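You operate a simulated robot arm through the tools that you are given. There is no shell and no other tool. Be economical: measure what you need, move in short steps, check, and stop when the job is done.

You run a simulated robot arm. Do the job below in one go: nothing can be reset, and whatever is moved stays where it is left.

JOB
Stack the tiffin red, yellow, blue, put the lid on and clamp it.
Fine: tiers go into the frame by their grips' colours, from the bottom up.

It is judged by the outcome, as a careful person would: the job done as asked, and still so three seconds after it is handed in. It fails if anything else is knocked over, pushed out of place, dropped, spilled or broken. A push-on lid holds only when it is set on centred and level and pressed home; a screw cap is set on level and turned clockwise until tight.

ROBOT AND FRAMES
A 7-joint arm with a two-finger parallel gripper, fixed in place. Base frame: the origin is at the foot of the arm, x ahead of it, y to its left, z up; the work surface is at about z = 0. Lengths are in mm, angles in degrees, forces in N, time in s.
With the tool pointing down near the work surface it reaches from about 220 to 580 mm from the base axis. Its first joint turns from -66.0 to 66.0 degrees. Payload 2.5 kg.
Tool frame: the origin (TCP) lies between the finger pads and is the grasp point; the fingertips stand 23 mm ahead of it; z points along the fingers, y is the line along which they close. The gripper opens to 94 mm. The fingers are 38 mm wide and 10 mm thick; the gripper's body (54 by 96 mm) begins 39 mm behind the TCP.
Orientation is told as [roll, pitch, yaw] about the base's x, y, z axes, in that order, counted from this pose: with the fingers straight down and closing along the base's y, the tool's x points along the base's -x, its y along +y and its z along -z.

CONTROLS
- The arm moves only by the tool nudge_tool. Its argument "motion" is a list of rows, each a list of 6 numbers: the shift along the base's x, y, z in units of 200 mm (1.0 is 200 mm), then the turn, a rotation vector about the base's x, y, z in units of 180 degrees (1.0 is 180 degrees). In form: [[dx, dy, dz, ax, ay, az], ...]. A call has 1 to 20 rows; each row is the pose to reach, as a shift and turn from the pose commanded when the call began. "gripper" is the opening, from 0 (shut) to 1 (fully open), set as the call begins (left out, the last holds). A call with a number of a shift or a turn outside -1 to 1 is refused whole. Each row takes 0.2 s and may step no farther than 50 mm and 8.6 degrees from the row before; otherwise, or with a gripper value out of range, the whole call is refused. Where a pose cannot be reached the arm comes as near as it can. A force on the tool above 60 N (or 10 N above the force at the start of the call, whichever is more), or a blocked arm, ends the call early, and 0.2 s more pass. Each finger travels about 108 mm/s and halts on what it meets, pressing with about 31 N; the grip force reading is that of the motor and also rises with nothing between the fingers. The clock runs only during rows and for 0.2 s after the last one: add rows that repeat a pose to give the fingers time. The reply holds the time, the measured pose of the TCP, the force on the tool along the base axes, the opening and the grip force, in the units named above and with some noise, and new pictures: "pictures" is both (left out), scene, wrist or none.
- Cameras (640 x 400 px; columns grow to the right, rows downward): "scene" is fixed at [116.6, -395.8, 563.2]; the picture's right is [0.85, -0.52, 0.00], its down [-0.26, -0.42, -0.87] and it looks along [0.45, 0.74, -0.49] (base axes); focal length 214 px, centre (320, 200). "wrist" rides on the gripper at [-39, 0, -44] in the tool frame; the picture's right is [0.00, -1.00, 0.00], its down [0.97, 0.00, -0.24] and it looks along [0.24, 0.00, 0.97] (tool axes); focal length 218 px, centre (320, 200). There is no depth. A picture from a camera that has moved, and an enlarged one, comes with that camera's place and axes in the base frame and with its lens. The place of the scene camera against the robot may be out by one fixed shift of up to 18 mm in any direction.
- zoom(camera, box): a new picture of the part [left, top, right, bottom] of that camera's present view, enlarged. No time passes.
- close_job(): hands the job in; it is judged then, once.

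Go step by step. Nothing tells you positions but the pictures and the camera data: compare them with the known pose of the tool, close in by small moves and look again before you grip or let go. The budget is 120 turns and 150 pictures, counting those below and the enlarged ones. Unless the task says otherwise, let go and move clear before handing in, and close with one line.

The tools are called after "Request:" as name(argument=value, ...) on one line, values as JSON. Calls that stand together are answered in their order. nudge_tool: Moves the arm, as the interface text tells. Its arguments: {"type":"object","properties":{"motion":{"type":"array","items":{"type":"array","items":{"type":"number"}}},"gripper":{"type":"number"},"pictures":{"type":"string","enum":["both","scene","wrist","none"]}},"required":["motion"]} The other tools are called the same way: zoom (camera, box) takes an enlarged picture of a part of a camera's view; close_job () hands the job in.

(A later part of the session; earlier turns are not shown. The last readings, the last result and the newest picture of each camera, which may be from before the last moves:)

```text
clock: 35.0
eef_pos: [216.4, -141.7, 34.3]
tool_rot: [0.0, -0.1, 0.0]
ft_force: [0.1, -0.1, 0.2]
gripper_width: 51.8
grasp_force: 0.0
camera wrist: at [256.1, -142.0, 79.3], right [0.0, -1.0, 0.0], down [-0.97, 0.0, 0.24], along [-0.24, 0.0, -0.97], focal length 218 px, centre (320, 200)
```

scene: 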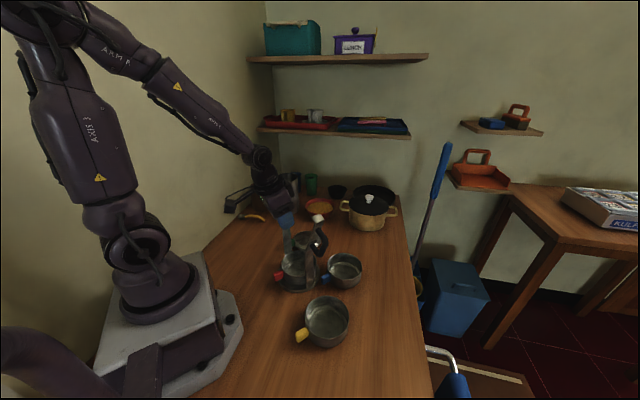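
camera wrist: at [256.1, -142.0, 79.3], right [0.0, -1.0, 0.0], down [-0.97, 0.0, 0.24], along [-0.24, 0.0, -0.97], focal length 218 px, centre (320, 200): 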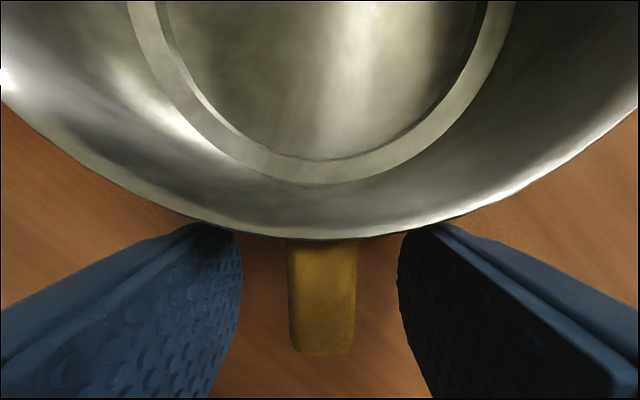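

Centred on the grip. The clamp handle reaches out to about y −99, so after gripping I'll slide yellow away in −y before lifting.

Request:
nudge_tool(motion=[[0, 0, 0, 0, 0, 0], [0, 0, 0, 0, 0, 0], [0, 0, 0, 0, 0, 0], [0, 0, 0.1, 0, 0, 0], [0, -0.12, 0.2, 0, 0, 0], [0, -0.25, 0.25, 0, 0, 0], [0, -0.27, 0.4, 0, 0, 0], [0, -0.27, 0.6, 0, 0, 0], [0.05, -0.27, 0.8, 0, 0, 0], [0.15, -0.27, 1.0, 0, 0, 0], [0.15, -0.27, 1.0, 0, 0, 0]], gripper=0)

```text
clock: 37.4
eef_pos: [241.2, -191.5, 237.6]
tool_rot: [0.1, 0.0, 0.0]
ft_force: [0.3, -0.6, -1.8]
gripper_width: 13.6
grasp_force: 31.1
camera wrist: at [280.1, -193.0, 281.7], right [0.0, -1.0, 0.0], down [-0.97, 0.0, 0.24], along [-0.24, 0.0, -0.97], focal length 218 px, centre (320, 200)
```

scene: 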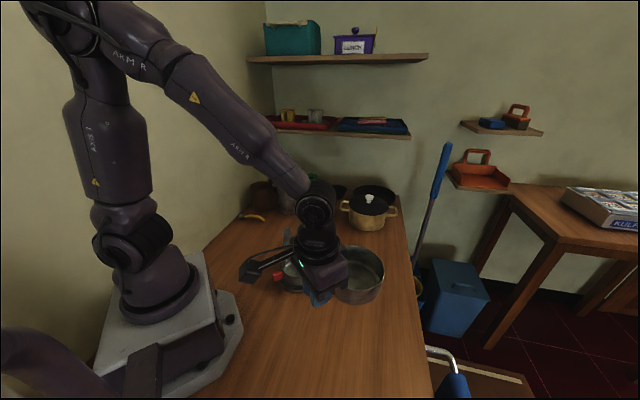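
wrist: 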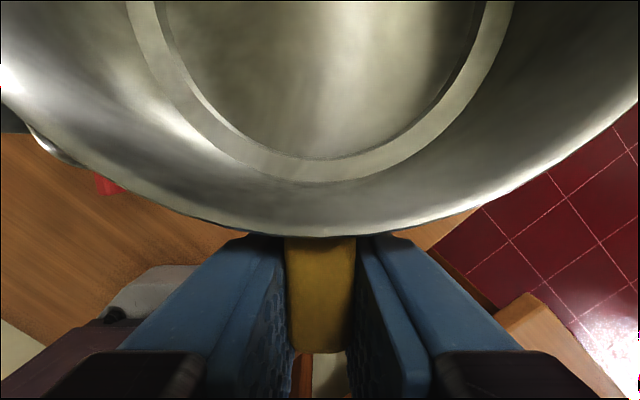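

Request:
nudge_tool(motion=[[0.06, 0, 0.18, 0, 0, 0], [0.12, 0, 0.36, 0, 0, 0], [0.2, 0, 0.54, 0, 0, 0], [0.28, 0, 0.68, 0, 0, 0], [0.28, 0.15, 0.68, 0, 0, 0], [0.28, 0.38, 0.68, 0, 0, 0], [0.28, 0.6, 0.68, 0, 0, 0], [0.28, 0.82, 0.68, 0, 0, 0], [0.28, 1.0, 0.68, 0, 0, 0], [0.28, 1.0, 0.68, 0, 0, 0]], pictures="scene")

```text
clock: 39.6
eef_pos: [302.8, 3.0, 372.3]
tool_rot: [0.0, 0.0, 0.0]
ft_force: [0.7, -0.8, -1.2]
gripper_width: 13.4
grasp_force: 31.2
```

scene: 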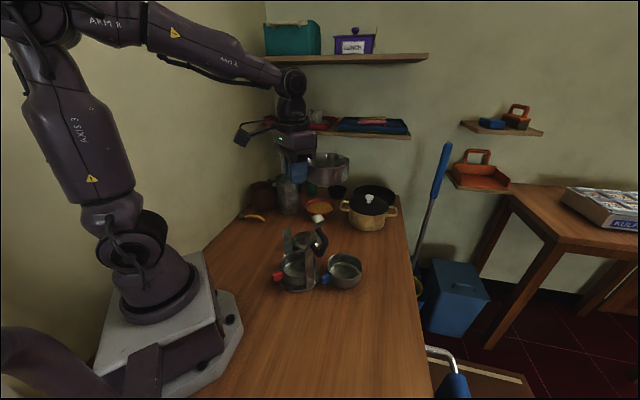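

Request:
nudge_tool(motion=[[0, 0.19, 0, 0, 0, 0], [-0.08, 0.19, -0.18, 0, 0, 0], [-0.16, 0.19, -0.36, 0, 0, 0], [-0.26, 0.19, -0.52, 0, 0, 0], [-0.355, 0.19, -0.66, 0, 0, 0], [-0.355, 0.19, -0.66, 0, 0, 0], [-0.355, 0.19, -0.66, 0, 0, 0]], pictures="wrist")

Request:
zoom(camera="scene", box=[240, 190, 350, 300])

```text
clock: 41.2
eef_pos: [230.5, 43.0, 239.9]
tool_rot: [0.0, 0.0, 0.0]
ft_force: [-0.2, 0.3, -1.2]
gripper_width: 13.6
grasp_force: 31.6
camera wrist: at [269.1, 42.7, 284.7], right [0.0, -1.0, 0.0], down [-0.97, 0.0, 0.24], along [-0.24, 0.0, -0.97], focal length 218 px, centre (320, 200)
```

wrist: 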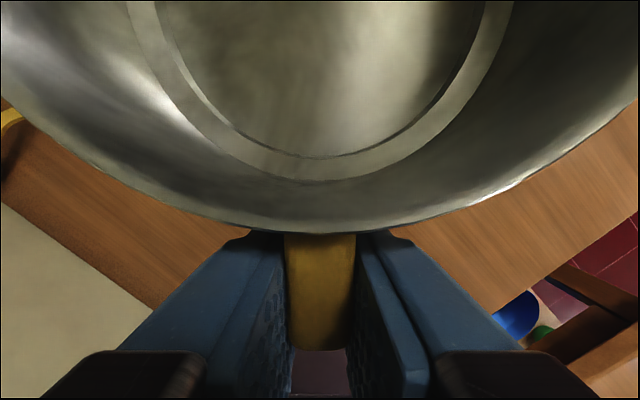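

```text
3.64 times, centred on (295, 245) of scene
camera zoom: at [116.6, -395.8, 563.2], right [0.85, -0.52, 0.0], down [-0.26, -0.42, -0.87], along [0.45, 0.74, -0.49], focal length 780 px, centre (411, 36)
```

zoom: 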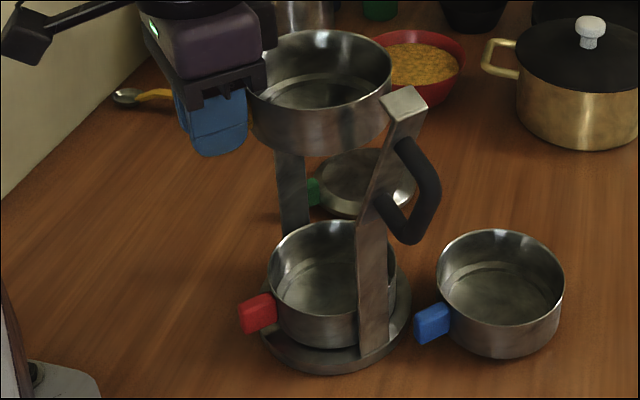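

Same hold geometry as red had. I'm shifting 1.3 mm in −y and lowering to just above red's rim.

Request:
nudge_tool(motion=[[-0.002, -0.007, -0.1, 0, 0, 0], [-0.002, -0.007, -0.3, 0, 0, 0], [-0.002, -0.007, -0.5, 0, 0, 0], [-0.002, -0.007, -0.65, 0, 0, 0], [-0.002, -0.007, -0.7, 0, 0, 0], [-0.002, -0.007, -0.7, 0, 0, 0]], pictures="wrist")

Request:
zoom(camera="scene", box=[265, 210, 345, 300])

```text
clock: 42.6
eef_pos: [233.9, 41.3, 102.2]
tool_rot: [0.0, 0.0, 0.0]
ft_force: [-0.2, -1.1, -1.5]
gripper_width: 13.5
grasp_force: 31.3
camera wrist: at [272.2, 40.2, 145.4], right [0.0, -1.0, 0.0], down [-0.97, 0.0, 0.24], along [-0.24, 0.0, -0.97], focal length 218 px, centre (320, 200)
```

wrist: 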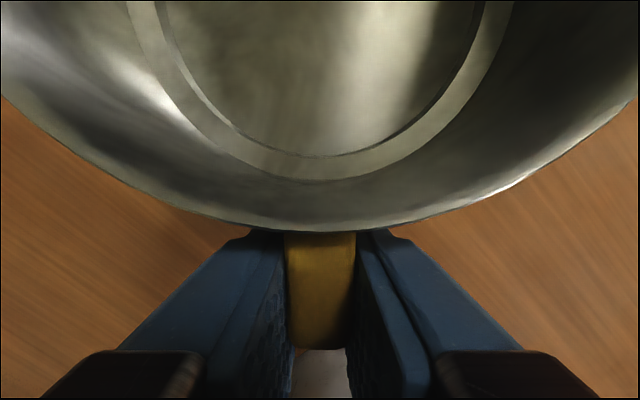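

```text
4.44 times, centred on (305, 255) of scene
camera zoom: at [116.6, -395.7, 563.2], right [0.85, -0.52, 0.0], down [-0.26, -0.42, -0.87], along [0.45, 0.74, -0.49], focal length 953 px, centre (387, -44)
```

zoom: 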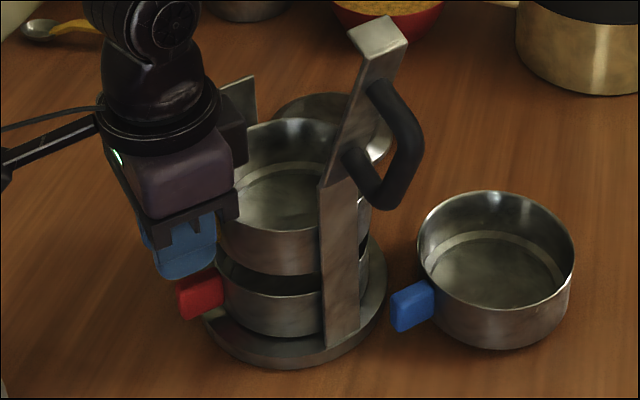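

Request:
nudge_tool(motion=[[-0.017, 0.003, 0, 0, 0, 0], [-0.017, 0.003, -0.04, 0, 0, 0], [-0.017, 0.003, -0.06, 0, 0, 0], [-0.017, 0.003, -0.06, 0, 0, 0]], pictures="none")

Request:
zoom(camera="scene", box=[280, 230, 335, 300])

```text
clock: 43.6
eef_pos: [229.0, 42.8, 88.7]
tool_rot: [0.0, 0.0, 0.1]
ft_force: [0.0, 0.1, -1.1]
gripper_width: 13.5
grasp_force: 30.7
```

```text
5.71 times, centred on (308, 265) of scene
camera zoom: at [116.6, -395.8, 563.2], right [0.85, -0.52, 0.0], down [-0.26, -0.42, -0.87], along [0.45, 0.74, -0.49], focal length 1226 px, centre (391, -171)
```

zoom: 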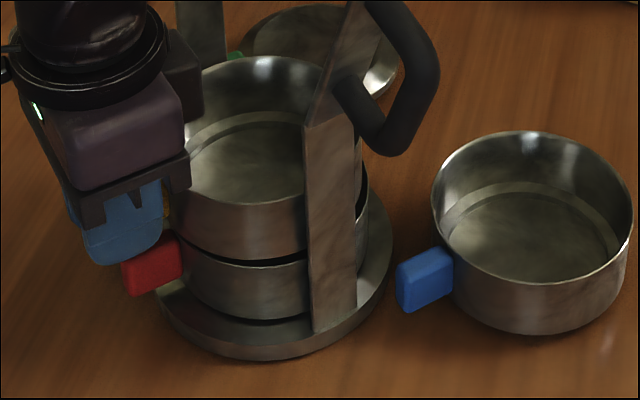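

Request:
zoom(camera="scene", box=[330, 235, 350, 275])

Request:
nudge_tool(motion=[[0.006, -0.005, 0, 0, 0, 0], [0.006, -0.005, 0, 0, 0, 0], [0.006, -0.005, 0, 0, 0, 0]], pictures="none")

Request:
zoom(camera="scene", box=[297, 236, 329, 286])

```text
10.00 times, centred on (340, 255) of scene
camera zoom: at [116.6, -395.8, 563.2], right [0.85, -0.52, 0.0], down [-0.26, -0.42, -0.87], along [0.45, 0.74, -0.49], focal length 2145 px, centre (120, -350)
```

zoom: 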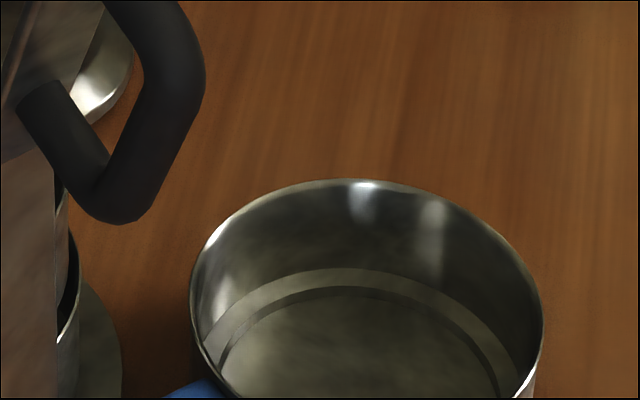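

```text
clock: 44.4
eef_pos: [229.0, 41.1, 88.0]
tool_rot: [0.0, 0.0, 0.0]
ft_force: [-0.2, -0.5, -1.4]
gripper_width: 13.4
grasp_force: 31.0
```

```text
8.00 times, centred on (313, 261) of scene
camera zoom: at [116.6, -395.8, 563.2], right [0.85, -0.52, 0.0], down [-0.26, -0.42, -0.87], along [0.45, 0.74, -0.49], focal length 1716 px, centre (376, -288)
```

zoom: 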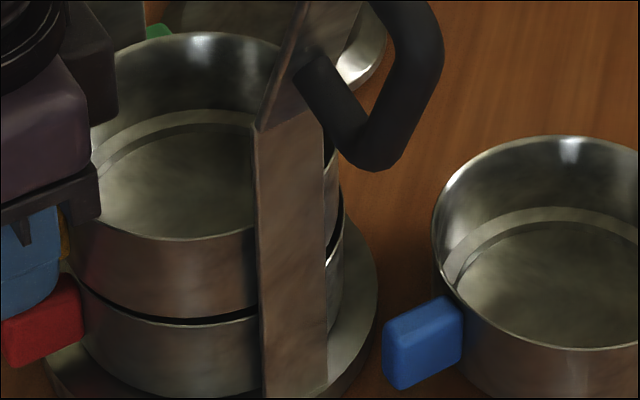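

Request:
nudge_tool(motion=[[0.009, -0.003, 0, 0, 0, 0], [0.009, -0.003, -0.01, 0, 0, 0], [0.009, -0.003, -0.02, 0, 0, 0], [0.009, -0.003, -0.02, 0, 0, 0]], pictures="none")

Request:
zoom(camera="scene", box=[297, 236, 329, 286])

```text
clock: 45.4
eef_pos: [231.0, 40.5, 84.9]
tool_rot: [0.0, 0.0, 0.0]
ft_force: [-0.1, 0.6, -1.0]
gripper_width: 13.6
grasp_force: 30.9
```

```text
8.00 times, centred on (313, 261) of scene
camera zoom: at [116.6, -395.8, 563.2], right [0.85, -0.52, 0.0], down [-0.26, -0.42, -0.87], along [0.45, 0.74, -0.49], focal length 1716 px, centre (376, -288)
```

zoom: 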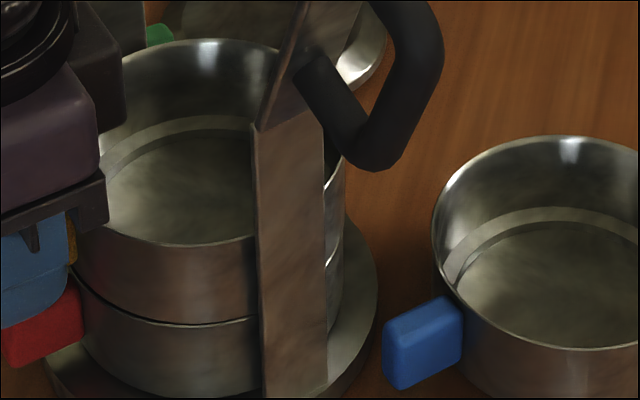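

Yellow's edge now lines up with red's. I'm pressing down in tiny steps.

Request:
nudge_tool(motion=[[0, 0, -0.01, 0, 0, 0], [0, 0, -0.01, 0, 0, 0], [0, 0, -0.01, 0, 0, 0]], pictures="none")

Request:
nudge_tool(motion=[[0, 0, -0.008, 0, 0, 0], [0, 0, -0.008, 0, 0, 0], [0, 0, -0.008, 0, 0, 0]], pictures="none")

Request:
zoom(camera="scene", box=[297, 236, 329, 286])

```text
clock: 46.2
eef_pos: [231.1, 40.8, 84.1]
tool_rot: [-0.1, 0.0, 0.1]
ft_force: [-1.8, -0.2, 13.1]
gripper_width: 13.5
grasp_force: 30.7
```

```text
clock: 47.0
eef_pos: [231.0, 40.3, 82.5]
tool_rot: [0.0, 0.0, 0.0]
ft_force: [-6.5, 1.2, 25.8]
gripper_width: 13.7
grasp_force: 31.1
```

```text
8.00 times, centred on (313, 261) of scene
camera zoom: at [116.6, -395.8, 563.3], right [0.85, -0.52, 0.0], down [-0.26, -0.42, -0.87], along [0.45, 0.74, -0.49], focal length 1716 px, centre (376, -288)
```

zoom: 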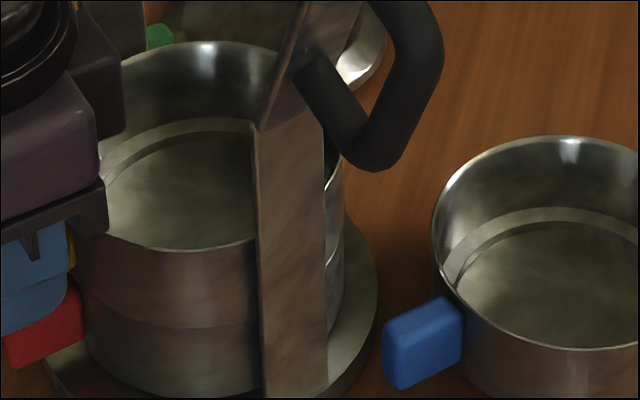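

The seam has closed. I'm releasing and checking from above.

Request:
nudge_tool(motion=[[0, 0, 0.01, 0, 0, 0], [0, 0, 0.01, 0, 0, 0], [0, 0, 0.01, 0, 0, 0]], gripper=0.4, pictures="none")

Request:
nudge_tool(motion=[[0, 0, 0.2, 0, 0, 0], [0, 0, 0.4, 0, 0, 0], [0.08, 0, 0.6, 0, -0.04, 0], [0.2, 0, 0.8, 0, -0.078, 0], [0.25, 0, 0.9, 0, -0.078, 0], [0.25, 0, 0.9, 0, -0.078, 0], [0.25, 0, 0.9, 0, -0.078, 0]], pictures="none")

Request:
zoom(camera="wrist", box=[208, 120, 432, 260])

Request:
zoom(camera="scene", box=[270, 215, 350, 295])

```text
clock: 47.8
eef_pos: [230.0, 40.5, 81.8]
tool_rot: [0.0, -0.1, 0.0]
ft_force: [0.8, -0.2, 0.0]
gripper_width: 37.4
grasp_force: 0.0
```

```text
clock: 49.4
eef_pos: [279.5, 41.3, 263.6]
tool_rot: [0.0, -14.1, 0.0]
ft_force: [0.1, 0.0, 0.2]
gripper_width: 37.6
grasp_force: 0.1
```

```text
2.86 times, centred on (320, 190) of wrist
camera zoom: at [307.0, 40.0, 316.4], right [0.0, -1.0, 0.0], down [-1.0, 0.0, 0.0], along [0.0, 0.0, -1.0], focal length 624 px, centre (320, 229)
```

zoom: 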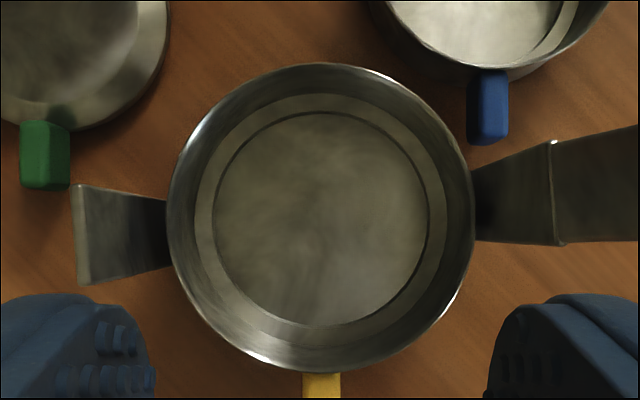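

```text
5.00 times, centred on (310, 255) of scene
camera zoom: at [116.6, -395.8, 563.2], right [0.85, -0.52, 0.0], down [-0.26, -0.42, -0.87], along [0.45, 0.74, -0.49], focal length 1072 px, centre (370, -75)
```

zoom: 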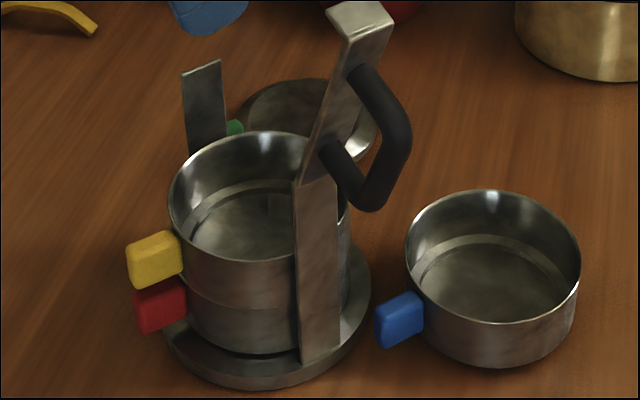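

Yellow is seated on red, centred with its rim at z 93. Blue is too near the open clamp for a direct grip on its handle, so I'll pick it up by its far rim, set it down in the clear at −y, and regrip; first a look from above.

Request:
nudge_tool(motion=[[0.05, 0, 0.15, 0, 0, 0], [0.2, 0, 0.25, 0, 0, 0], [0.4, 0, 0.25, 0, 0, 0], [0.6, 0, 0.25, 0, 0, 0], [0.7, -0.15, 0.25, 0, 0, 0], [0.7, -0.35, 0.2, 0, 0, 0], [0.7, -0.385, 0.2, 0, 0, 0], [0.7, -0.385, 0.2, 0, 0, 0]])

Request:
zoom(camera="wrist", box=[208, 120, 432, 260])

```text
clock: 51.2
eef_pos: [418.9, -35.9, 304.3]
tool_rot: [-0.1, -14.1, 0.0]
ft_force: [-0.4, 0.4, 0.0]
gripper_width: 37.5
grasp_force: 0.0
camera wrist: at [446.5, -36.6, 356.6], right [0.0, -1.0, 0.0], down [-1.0, 0.0, 0.0], along [0.0, 0.0, -1.0], focal length 218 px, centre (320, 200)
```

scene: 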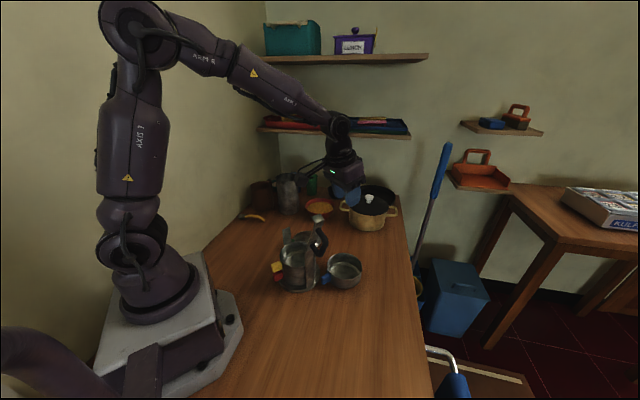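
wrist: 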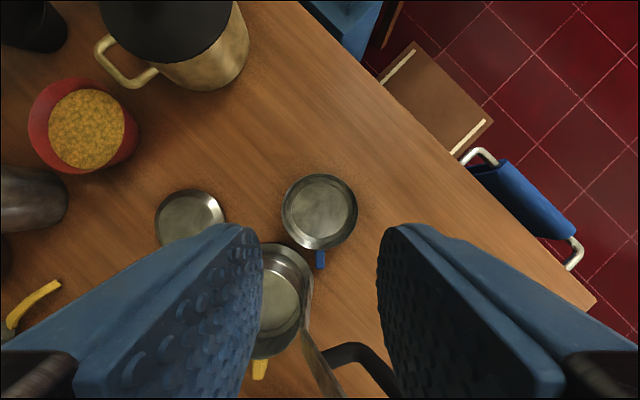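

```text
2.86 times, centred on (320, 190) of wrist
camera zoom: at [446.5, -36.6, 356.6], right [0.0, -1.0, 0.0], down [-1.0, 0.0, 0.0], along [0.0, 0.0, -1.0], focal length 624 px, centre (320, 229)
```

zoom: 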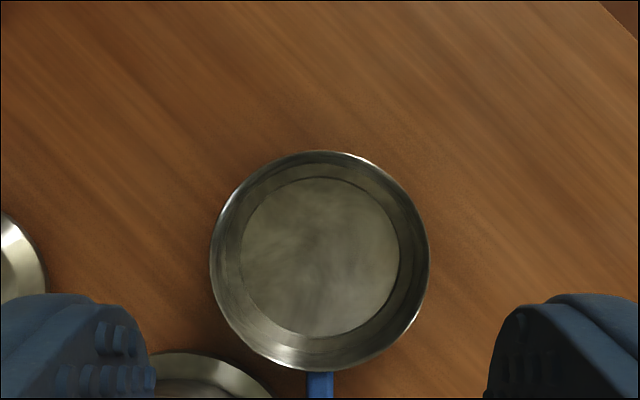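

Blue's centre is at (431, −36) and its far rim at x about 486. I'm straightening the tool, moving over that rim, then yawing 90°.

Request:
nudge_tool(motion=[[0.08, 0, -0.05, 0, 0.039, 0], [0.2, 0, -0.15, 0, 0.078, 0], [0.33, -0.003, -0.3, 0, 0.078, 0], [0.33, -0.003, -0.5, 0, 0.078, 0], [0.33, -0.003, -0.6, 0, 0.078, 0], [0.33, -0.003, -0.6, 0, 0.078, 0]], pictures="none")

Request:
nudge_tool(motion=[[0, 0, 0, 0, 0, 0.046], [0, 0, 0, 0, 0, 0.092], [0, 0, 0, 0, 0, 0.138], [0, 0, 0, 0, 0, 0.184], [0, 0, 0, 0, 0, 0.23], [0, 0, 0, 0, 0, 0.276], [0, 0, 0, 0, 0, 0.322], [0, 0, 0, 0, 0, 0.368], [0, 0, 0, 0, 0, 0.414], [0, 0, 0, 0, 0, 0.46], [0, 0, 0, 0, 0, 0.5], [0, 0, 0, 0, 0, 0.5]])

```text
clock: 52.6
eef_pos: [488.7, -34.3, 182.9]
tool_rot: [0.0, -0.1, 0.0]
ft_force: [-0.2, 0.1, -0.1]
gripper_width: 37.5
grasp_force: 0.0
```

```text
clock: 55.2
eef_pos: [486.4, -36.8, 182.5]
tool_rot: [0.0, 0.0, 90.1]
ft_force: [-0.5, 0.1, -0.4]
gripper_width: 37.7
grasp_force: 0.0
camera wrist: at [486.2, 1.7, 227.4], right [1.0, 0.0, 0.0], down [0.0, -0.97, 0.24], along [0.0, -0.24, -0.97], focal length 218 px, centre (320, 200)
```

scene: 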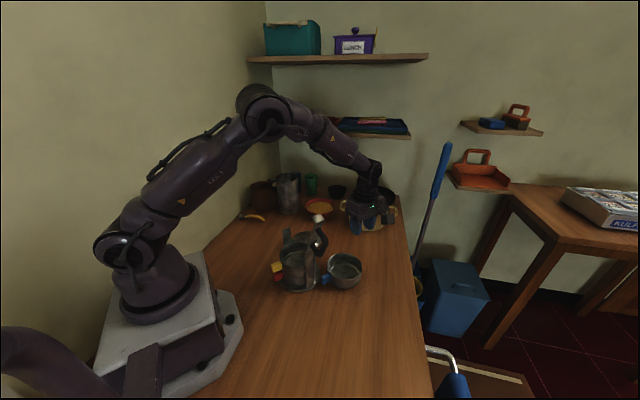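
wrist: 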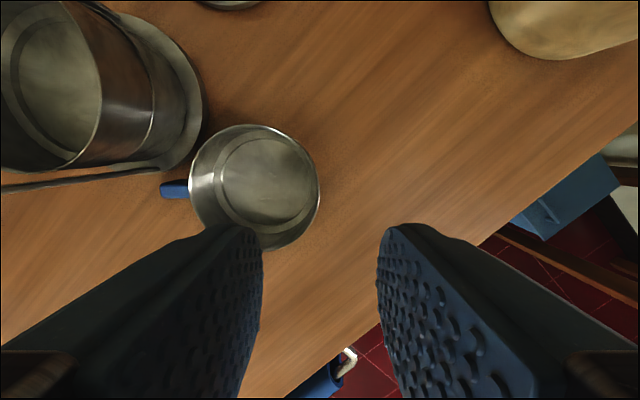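

Request:
nudge_tool(motion=[[-0.005, 0, -0.2, 0, 0, 0], [-0.005, 0, -0.4, 0, 0, 0], [-0.005, 0, -0.53, 0, 0, 0], [-0.005, 0, -0.53, 0, 0, 0]])

```text
clock: 56.2
eef_pos: [485.9, -37.0, 76.2]
tool_rot: [0.0, 0.0, 90.0]
ft_force: [0.8, -0.1, 0.2]
gripper_width: 37.7
grasp_force: 0.0
camera wrist: at [485.1, 0.9, 121.4], right [1.0, 0.0, 0.0], down [0.0, -0.97, 0.24], along [0.0, -0.24, -0.97], focal length 218 px, centre (320, 200)
```

scene: 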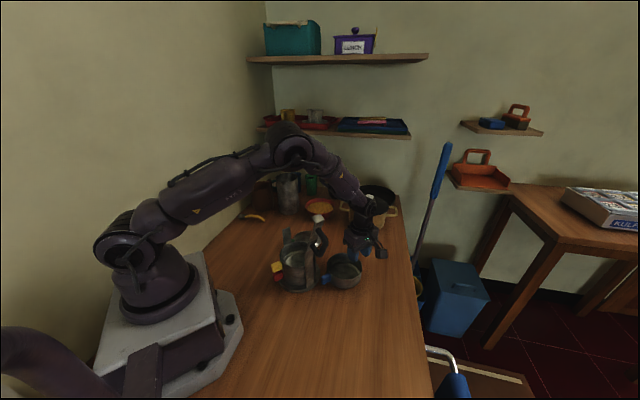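
wrist: 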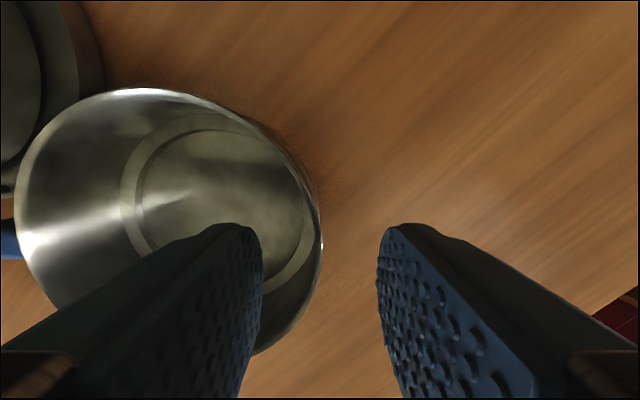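

Request:
zoom(camera="scene", box=[260, 130, 400, 300])

Request:
nudge_tool(motion=[[0, 0, -0.1, 0, 0, 0], [0, 0, -0.185, 0, 0, 0], [0, 0, -0.185, 0, 0, 0]])

```text
2.35 times, centred on (330, 215) of scene
camera zoom: at [116.6, -395.8, 563.2], right [0.85, -0.52, 0.0], down [-0.26, -0.42, -0.87], along [0.45, 0.74, -0.49], focal length 505 px, centre (296, 165)
```

zoom: 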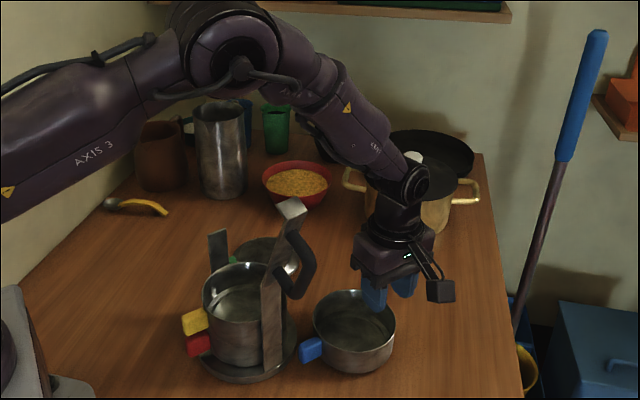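

```text
clock: 57.0
eef_pos: [485.0, -37.3, 38.0]
tool_rot: [0.0, 0.0, 89.9]
ft_force: [-0.2, -1.1, -0.5]
gripper_width: 37.5
grasp_force: 0.0
camera wrist: at [485.0, 0.7, 83.3], right [1.0, 0.0, 0.0], down [0.0, -0.97, 0.24], along [0.0, -0.24, -0.97], focal length 218 px, centre (320, 200)
```

scene: 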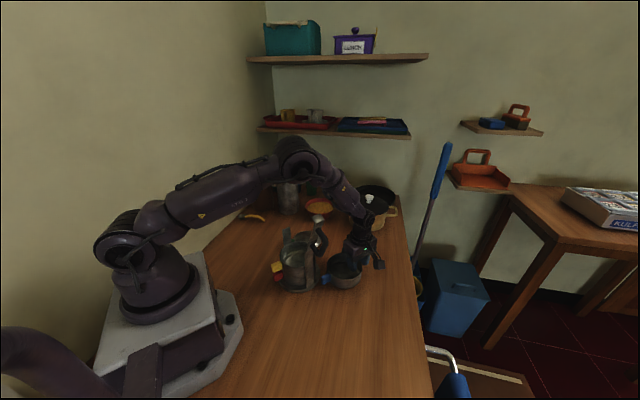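
wrist: 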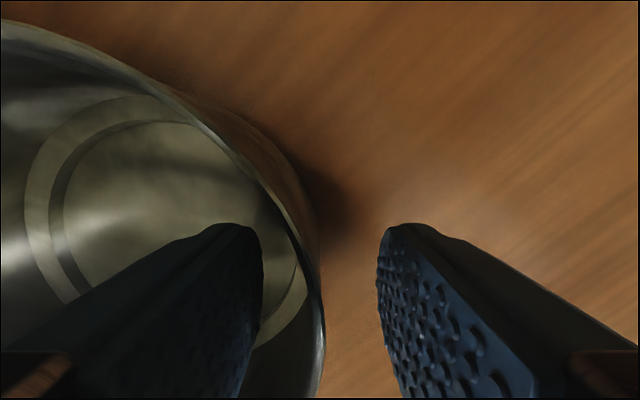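

Blue's rim wall lies between the fingers and the forearm is clear of the clamp. I'm gripping, lifting 30 mm and carrying it to about (300, −190).

Request:
nudge_tool(motion=[[0, 0, 0, 0, 0, 0], [0, 0, 0, 0, 0, 0], [0, 0, 0, 0, 0, 0], [0, 0, 0.08, 0, 0, 0], [0, 0, 0.15, 0, 0, 0], [0, -0.15, 0.15, 0, 0, 0], [0, -0.35, 0.15, 0, 0, 0], [0, -0.55, 0.15, 0, 0, 0], [0, -0.77, 0.15, 0, 0, 0], [-0.1, -0.77, 0.15, 0, 0, 0], [-0.1, -0.77, 0.15, 0, 0, 0]], gripper=0)

```text
clock: 59.4
eef_pos: [464.4, -191.7, 71.7]
tool_rot: [0.0, 0.1, 90.0]
ft_force: [-0.5, 0.1, -0.6]
gripper_width: 10.5
grasp_force: 30.8
camera wrist: at [463.9, -153.3, 116.2], right [1.0, 0.0, 0.0], down [0.0, -0.97, 0.24], along [0.0, -0.24, -0.97], focal length 218 px, centre (320, 200)
```

scene: 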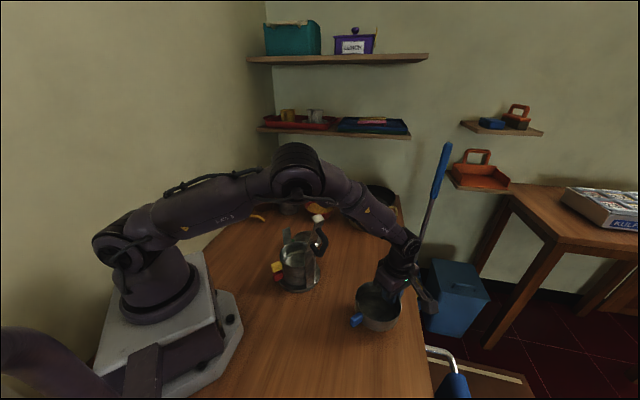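
wrist: 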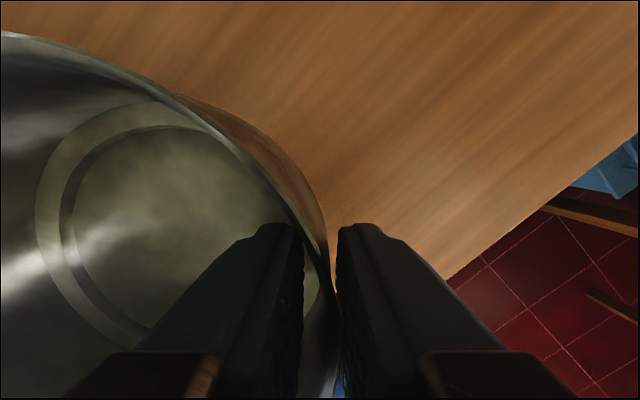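

Request:
nudge_tool(motion=[[-0.2, 0, 0, 0, 0, 0], [-0.4, 0, 0, 0, 0, 0], [-0.545, 0, 0, 0, 0, 0], [-0.545, 0, -0.08, 0, 0, 0], [-0.545, 0, -0.15, 0, 0, 0], [-0.545, 0, -0.15, 0, 0, 0]], pictures="none")

Request:
nudge_tool(motion=[[0, 0, -0.008, 0, 0, 0], [0, 0, -0.016, 0, 0, 0], [0, 0, -0.016, 0, 0, 0]])

```text
clock: 60.8
eef_pos: [354.8, -188.9, 38.5]
tool_rot: [0.0, 0.0, 90.0]
ft_force: [-1.0, 0.2, -1.3]
gripper_width: 10.3
grasp_force: 31.1
```

```text
clock: 61.6
eef_pos: [355.6, -188.7, 37.4]
tool_rot: [0.1, 0.0, 90.0]
ft_force: [-10.2, 4.8, 34.9]
gripper_width: 10.5
grasp_force: 30.2
camera wrist: at [355.4, -151.0, 82.2], right [1.0, 0.0, 0.0], down [0.0, -0.97, 0.24], along [0.0, -0.24, -0.97], focal length 218 px, centre (320, 200)
```

scene: 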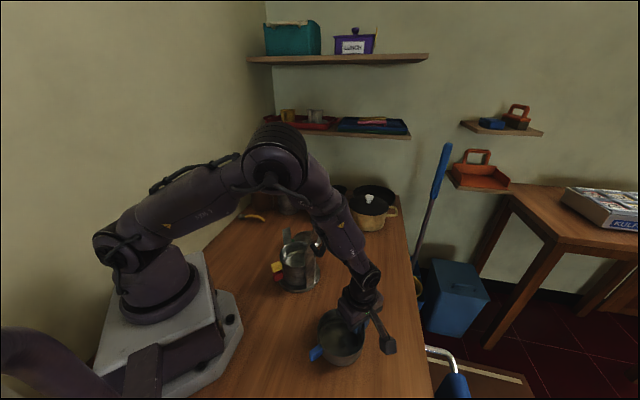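
wrist: 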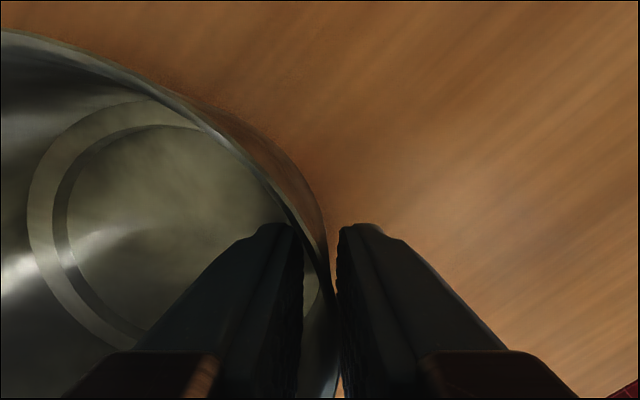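

Request:
nudge_tool(motion=[[0, 0, 0.01, 0, 0, 0], [0, 0, 0.01, 0, 0, 0], [0, 0, 0.01, 0, 0, 0], [0, 0, 0.15, 0, 0, 0], [0, 0, 0.35, 0, 0, 0], [0, 0, 0.55, 0, 0, 0], [0, 0, 0.75, 0, 0, 0], [0, 0, 0.95, 0, 0, 0], [0, 0, 0.95, 0, 0, 0]], gripper=0.4, pictures="none")

Request:
nudge_tool(motion=[[-0.04, 0, 0, 0, 0, -0.046], [-0.08, 0, 0, 0, 0, -0.092], [-0.12, 0, 0, 0, 0, -0.138], [-0.16, 0, 0, 0, 0, -0.184], [-0.2, 0, 0, 0, 0, -0.23], [-0.24, 0, 0, 0, 0, -0.276], [-0.28, 0, 0, 0, 0, -0.322], [-0.32, 0, 0, 0, 0, -0.368], [-0.36, 0, 0, 0, 0, -0.414], [-0.4, 0, 0, 0, 0, -0.46], [-0.44, 0, 0, 0, 0, -0.5], [-0.46, 0, 0, 0, 0, -0.5], [-0.46, 0, 0, 0, 0, -0.5]])

Request:
zoom(camera="wrist", box=[208, 100, 432, 240])

```text
clock: 63.6
eef_pos: [359.5, -189.9, 227.6]
tool_rot: [0.1, 0.0, 89.9]
ft_force: [0.4, 0.3, -0.5]
gripper_width: 37.5
grasp_force: 0.0
```

```text
clock: 66.4
eef_pos: [265.4, -190.5, 225.7]
tool_rot: [0.1, 0.0, -0.1]
ft_force: [0.3, 0.1, -0.3]
gripper_width: 37.2
grasp_force: 0.1
camera wrist: at [303.4, -192.2, 271.1], right [0.0, -1.0, 0.0], down [-0.97, 0.0, 0.24], along [-0.24, 0.0, -0.97], focal length 218 px, centre (320, 200)
```

scene: 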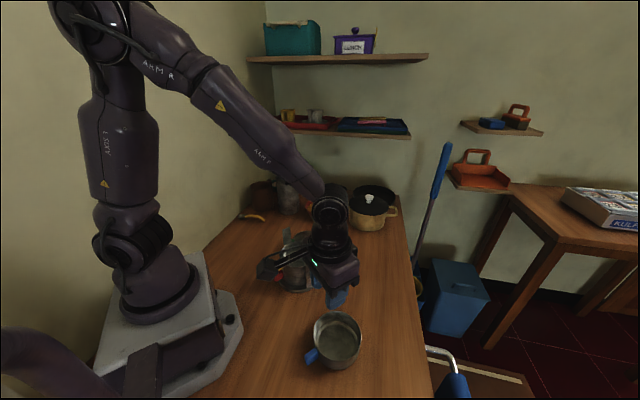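
wrist: 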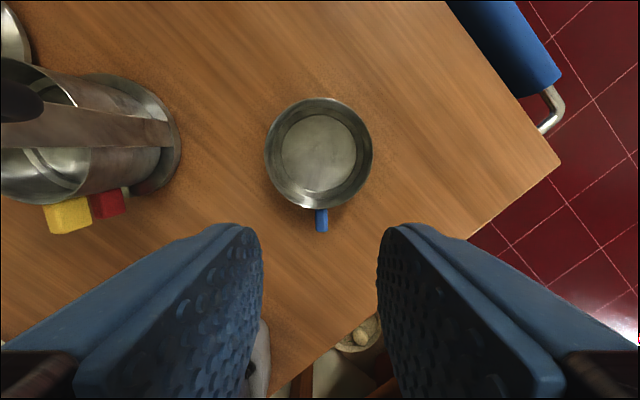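

```text
2.86 times, centred on (320, 170) of wrist
camera zoom: at [303.4, -192.2, 271.1], right [0.0, -1.0, 0.0], down [-0.97, 0.0, 0.24], along [-0.24, 0.0, -0.97], focal length 624 px, centre (320, 286)
```

zoom: 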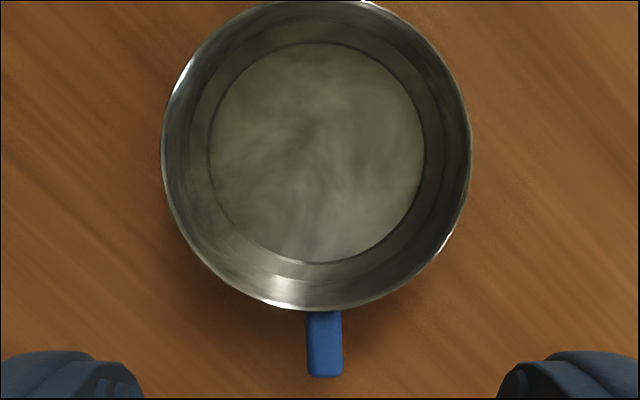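

Blue is at (292, −190) with its grip turned about 2°. I'm lowering around the grip.

Request:
nudge_tool(motion=[[-0.12, -0.012, -0.15, 0, 0, 0], [-0.22, -0.012, -0.35, 0, 0, 0], [-0.265, -0.012, -0.55, 0, 0, 0], [-0.265, -0.012, -0.75, 0, 0, 0], [-0.265, -0.012, -0.94, 0, 0, 0], [-0.265, -0.012, -0.953, 0, 0, 0], [-0.265, -0.012, -0.953, 0, 0, 0]], gripper=0.55, pictures="wrist")

```text
clock: 68.0
eef_pos: [210.9, -193.8, 38.0]
tool_rot: [-0.1, 0.0, 0.0]
ft_force: [0.0, 0.0, 0.0]
gripper_width: 51.7
grasp_force: 0.1
camera wrist: at [249.3, -194.4, 82.2], right [0.0, -1.0, 0.0], down [-0.97, 0.0, 0.24], along [-0.24, 0.0, -0.97], focal length 218 px, centre (320, 200)
```

wrist: 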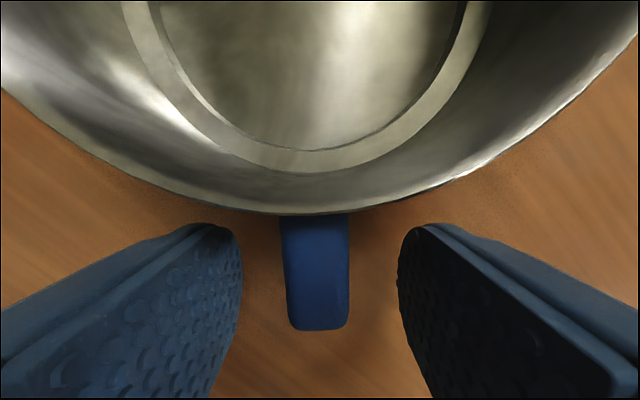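

Request:
nudge_tool(motion=[[0.008, 0, -0.017, 0, 0, 0], [0.008, 0, -0.017, 0, 0, 0], [0.008, 0, -0.017, 0, 0, 0]], pictures="wrist")

Request:
nudge_tool(motion=[[0, 0, 0, 0, 0, 0], [0, 0, 0, 0, 0, 0], [0, 0, 0, 0, 0, 0], [0, 0, 0.1, 0, 0, 0], [0, 0, 0.3, 0, 0, 0], [0, 0, 0.5, 0, 0, 0], [0, 0, 0.7, 0, 0, 0], [0.07, 0, 0.88, 0, 0, 0], [0.17, 0, 1.0, 0, 0, 0], [0.17, 0, 1.0, 0, 0, 0]], gripper=0, pictures="wrist")

```text
clock: 68.8
eef_pos: [213.7, -194.0, 34.9]
tool_rot: [0.0, 0.1, 0.0]
ft_force: [0.9, -0.1, 0.8]
gripper_width: 51.8
grasp_force: 0.1
camera wrist: at [251.7, -194.6, 78.9], right [0.0, -1.0, 0.0], down [-0.97, 0.0, 0.24], along [-0.24, 0.0, -0.97], focal length 218 px, centre (320, 200)
```

wrist: 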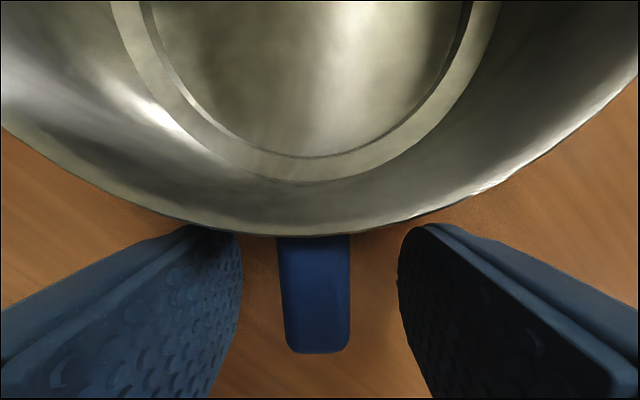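

```text
clock: 71.0
eef_pos: [248.3, -191.5, 234.2]
tool_rot: [0.1, 0.0, -0.1]
ft_force: [0.7, 0.4, -0.8]
gripper_width: 13.5
grasp_force: 31.0
camera wrist: at [286.3, -192.8, 278.2], right [0.0, -1.0, 0.0], down [-0.97, 0.0, 0.24], along [-0.24, 0.0, -0.97], focal length 218 px, centre (320, 200)
```

wrist: 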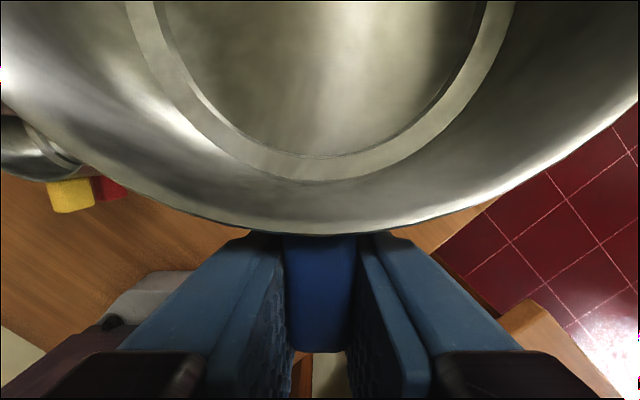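

Blue is held squarely, just like yellow was. I'm carrying it over the clamp by the same high route.

Request:
nudge_tool(motion=[[0.06, 0, 0.18, 0, 0, 0], [0.12, 0, 0.36, 0, 0, 0], [0.19, 0, 0.54, 0, 0, 0], [0.26, 0, 0.69, 0, 0, 0], [0.26, 0.15, 0.69, 0, 0, 0], [0.26, 0.38, 0.69, 0, 0, 0], [0.26, 0.6, 0.69, 0, 0, 0], [0.26, 0.82, 0.69, 0, 0, 0], [0.26, 1.0, 0.69, 0, 0, 0], [0.26, 1.0, 0.69, 0, 0, 0]], pictures="none")

Request:
nudge_tool(motion=[[0, 0.17, 0, 0, 0, 0], [-0.08, 0.17, -0.18, 0, 0, 0], [-0.16, 0.17, -0.36, 0, 0, 0], [-0.26, 0.17, -0.52, 0, 0, 0], [-0.345, 0.17, -0.66, 0, 0, 0], [-0.345, 0.17, -0.66, 0, 0, 0], [-0.345, 0.17, -0.66, 0, 0, 0]], pictures="wrist")

Request:
zoom(camera="scene", box=[240, 190, 350, 300])

```text
clock: 73.2
eef_pos: [300.6, 3.9, 373.9]
tool_rot: [-0.1, 0.0, 0.0]
ft_force: [0.9, -0.3, -1.1]
gripper_width: 13.5
grasp_force: 30.7
```

```text
clock: 74.8
eef_pos: [231.7, 36.5, 238.4]
tool_rot: [-0.1, 0.0, 0.1]
ft_force: [-0.7, 0.2, -1.3]
gripper_width: 13.6
grasp_force: 31.3
camera wrist: at [270.3, 36.5, 283.6], right [0.0, -1.0, 0.0], down [-0.97, 0.0, 0.24], along [-0.24, 0.0, -0.97], focal length 218 px, centre (320, 200)
```

wrist: 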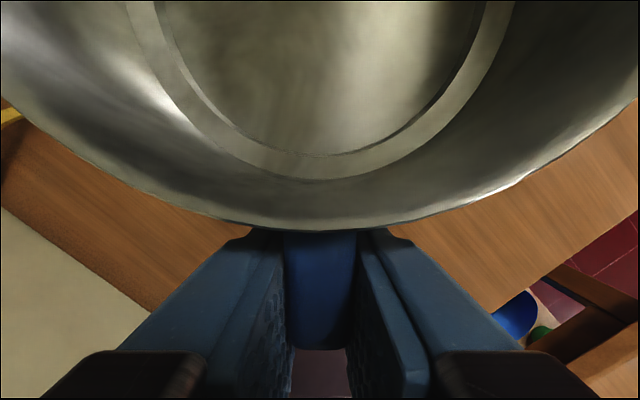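

```text
3.64 times, centred on (295, 245) of scene
camera zoom: at [116.6, -395.8, 563.2], right [0.85, -0.52, 0.0], down [-0.26, -0.42, -0.87], along [0.45, 0.74, -0.49], focal length 780 px, centre (411, 36)
```

zoom: 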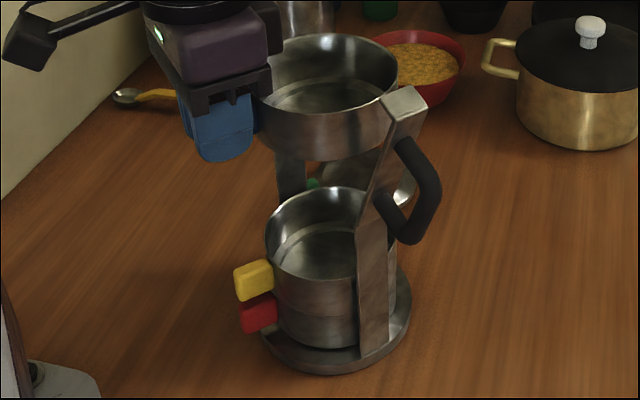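

Request:
nudge_tool(motion=[[-0.003, 0.021, 0, 0, 0, 0], [-0.006, 0.021, -0.15, 0, 0, 0], [-0.01, 0.021, -0.35, 0, 0, 0], [-0.01, 0.021, -0.49, 0, 0, 0], [-0.01, 0.021, -0.49, 0, 0, 0], [-0.01, 0.021, -0.49, 0, 0, 0]], pictures="none")

Request:
zoom(camera="scene", box=[280, 225, 335, 285])

```text
clock: 76.2
eef_pos: [226.9, 43.3, 141.0]
tool_rot: [0.0, 0.0, 0.0]
ft_force: [0.6, 0.7, -1.2]
gripper_width: 13.6
grasp_force: 31.6
```

```text
6.67 times, centred on (308, 255) of scene
camera zoom: at [116.6, -395.7, 563.2], right [0.85, -0.52, 0.0], down [-0.26, -0.42, -0.87], along [0.45, 0.74, -0.49], focal length 1430 px, centre (403, -167)
```

zoom: 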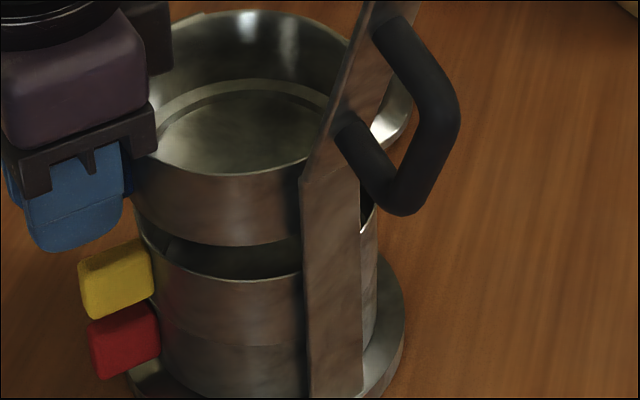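

Request:
nudge_tool(motion=[[0.018, -0.012, 0, 0, 0, 0], [0.018, -0.012, -0.03, 0, 0, 0], [0.018, -0.012, -0.055, 0, 0, 0], [0.018, -0.012, -0.055, 0, 0, 0]], pictures="wrist")

Request:
zoom(camera="scene", box=[297, 226, 329, 276])

```text
clock: 77.2
eef_pos: [229.4, 41.8, 129.5]
tool_rot: [0.0, 0.0, -0.1]
ft_force: [-0.2, -0.6, -1.7]
gripper_width: 13.7
grasp_force: 30.9
camera wrist: at [269.8, 40.7, 174.1], right [0.0, -1.0, 0.0], down [-0.97, 0.0, 0.24], along [-0.24, 0.0, -0.97], focal length 218 px, centre (320, 200)
```

wrist: 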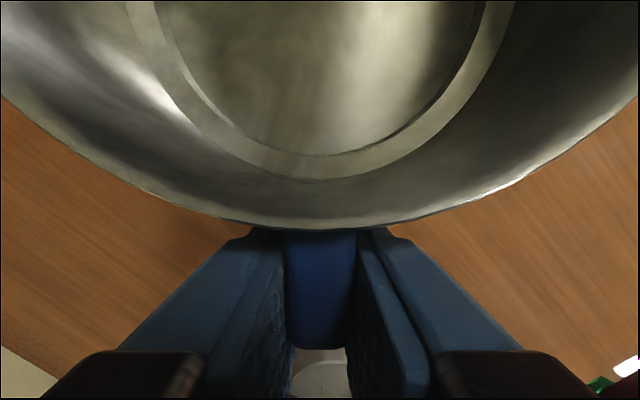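

```text
8.00 times, centred on (313, 251) of scene
camera zoom: at [116.6, -395.8, 563.2], right [0.85, -0.52, 0.0], down [-0.26, -0.42, -0.87], along [0.45, 0.74, -0.49], focal length 1716 px, centre (376, -208)
```

zoom: 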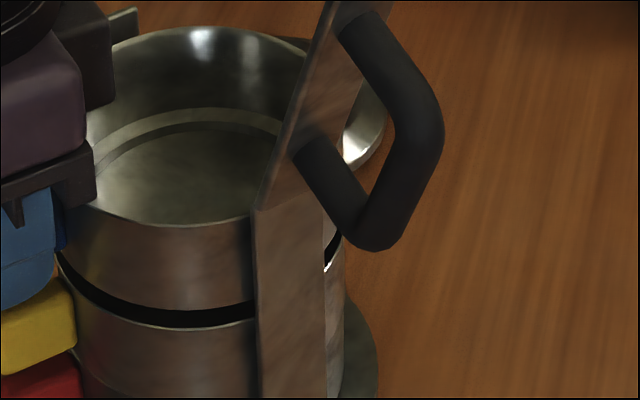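

Request:
nudge_tool(motion=[[0.004, -0.003, 0, 0, 0, 0], [0.004, -0.003, -0.015, 0, 0, 0], [0.004, -0.003, -0.015, 0, 0, 0]], pictures="none")

Request:
zoom(camera="scene", box=[300, 240, 325, 280])

```text
clock: 78.0
eef_pos: [230.7, 41.5, 127.4]
tool_rot: [0.0, 0.0, 0.0]
ft_force: [0.4, -0.3, -1.4]
gripper_width: 13.7
grasp_force: 30.9
```

```text
10.00 times, centred on (312, 260) of scene
camera zoom: at [116.6, -395.8, 563.2], right [0.85, -0.52, 0.0], down [-0.26, -0.42, -0.87], along [0.45, 0.74, -0.49], focal length 2145 px, centre (395, -400)
```

zoom: 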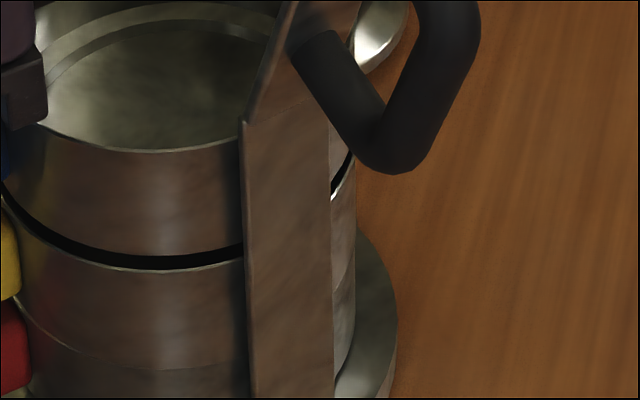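

Blue's edges line up with yellow's on both sides. I'm pressing it home gently.

Request:
nudge_tool(motion=[[0.001, 0, -0.012, 0, 0, 0], [0.001, 0, -0.016, 0, 0, 0], [0.001, 0, -0.016, 0, 0, 0]], pictures="none")

Request:
nudge_tool(motion=[[0, 0, -0.008, 0, 0, 0], [0, 0, -0.008, 0, 0, 0], [0, 0, -0.008, 0, 0, 0]], pictures="none")

Request:
zoom(camera="scene", box=[300, 240, 325, 280])

```text
clock: 78.8
eef_pos: [231.8, 41.2, 123.2]
tool_rot: [0.0, -0.1, 0.0]
ft_force: [-0.3, -0.1, -1.1]
gripper_width: 13.6
grasp_force: 31.2
```

```text
clock: 79.6
eef_pos: [231.9, 41.4, 122.0]
tool_rot: [-0.1, 0.0, 0.0]
ft_force: [-6.8, 0.5, 24.0]
gripper_width: 13.4
grasp_force: 31.0
```

```text
10.00 times, centred on (312, 260) of scene
camera zoom: at [116.6, -395.8, 563.3], right [0.85, -0.52, 0.0], down [-0.26, -0.42, -0.87], along [0.45, 0.74, -0.49], focal length 2145 px, centre (395, -400)
```

zoom: 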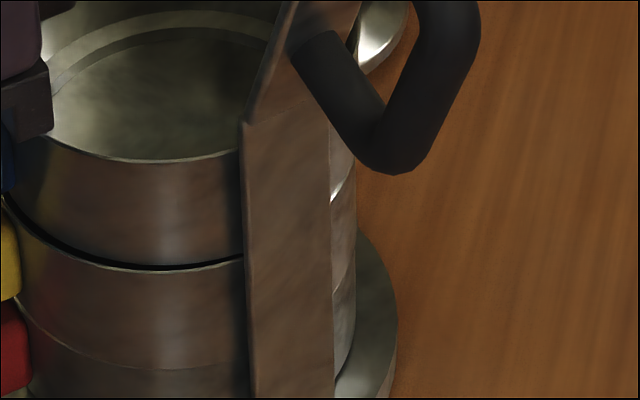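

A thin gap remains on the grip side, so blue is slightly too far in +x. I'll ease back in −x, then press.

Request:
nudge_tool(motion=[[0, 0, 0.008, 0, 0, 0], [-0.006, 0, 0.008, 0, 0, 0], [-0.006, 0, 0, 0, 0, 0], [-0.006, 0, 0, 0, 0, 0]], pictures="none")

Request:
zoom(camera="scene", box=[300, 240, 325, 280])

```text
clock: 80.6
eef_pos: [230.7, 43.4, 122.8]
tool_rot: [0.0, -0.2, 0.0]
ft_force: [-5.1, -2.4, 19.5]
gripper_width: 13.6
grasp_force: 31.1
```

```text
10.00 times, centred on (312, 260) of scene
camera zoom: at [116.6, -395.8, 563.3], right [0.85, -0.52, 0.0], down [-0.26, -0.42, -0.87], along [0.45, 0.74, -0.49], focal length 2145 px, centre (395, -400)
```

zoom: 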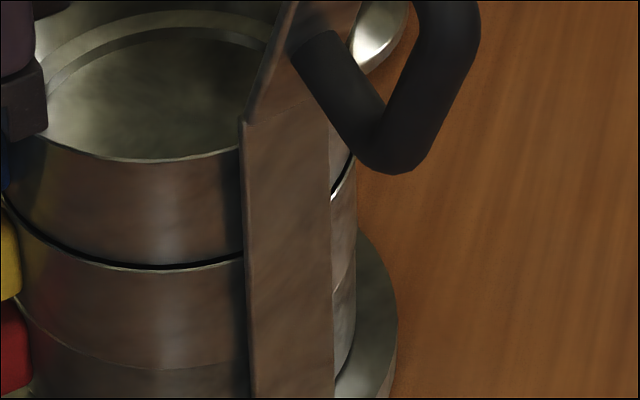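

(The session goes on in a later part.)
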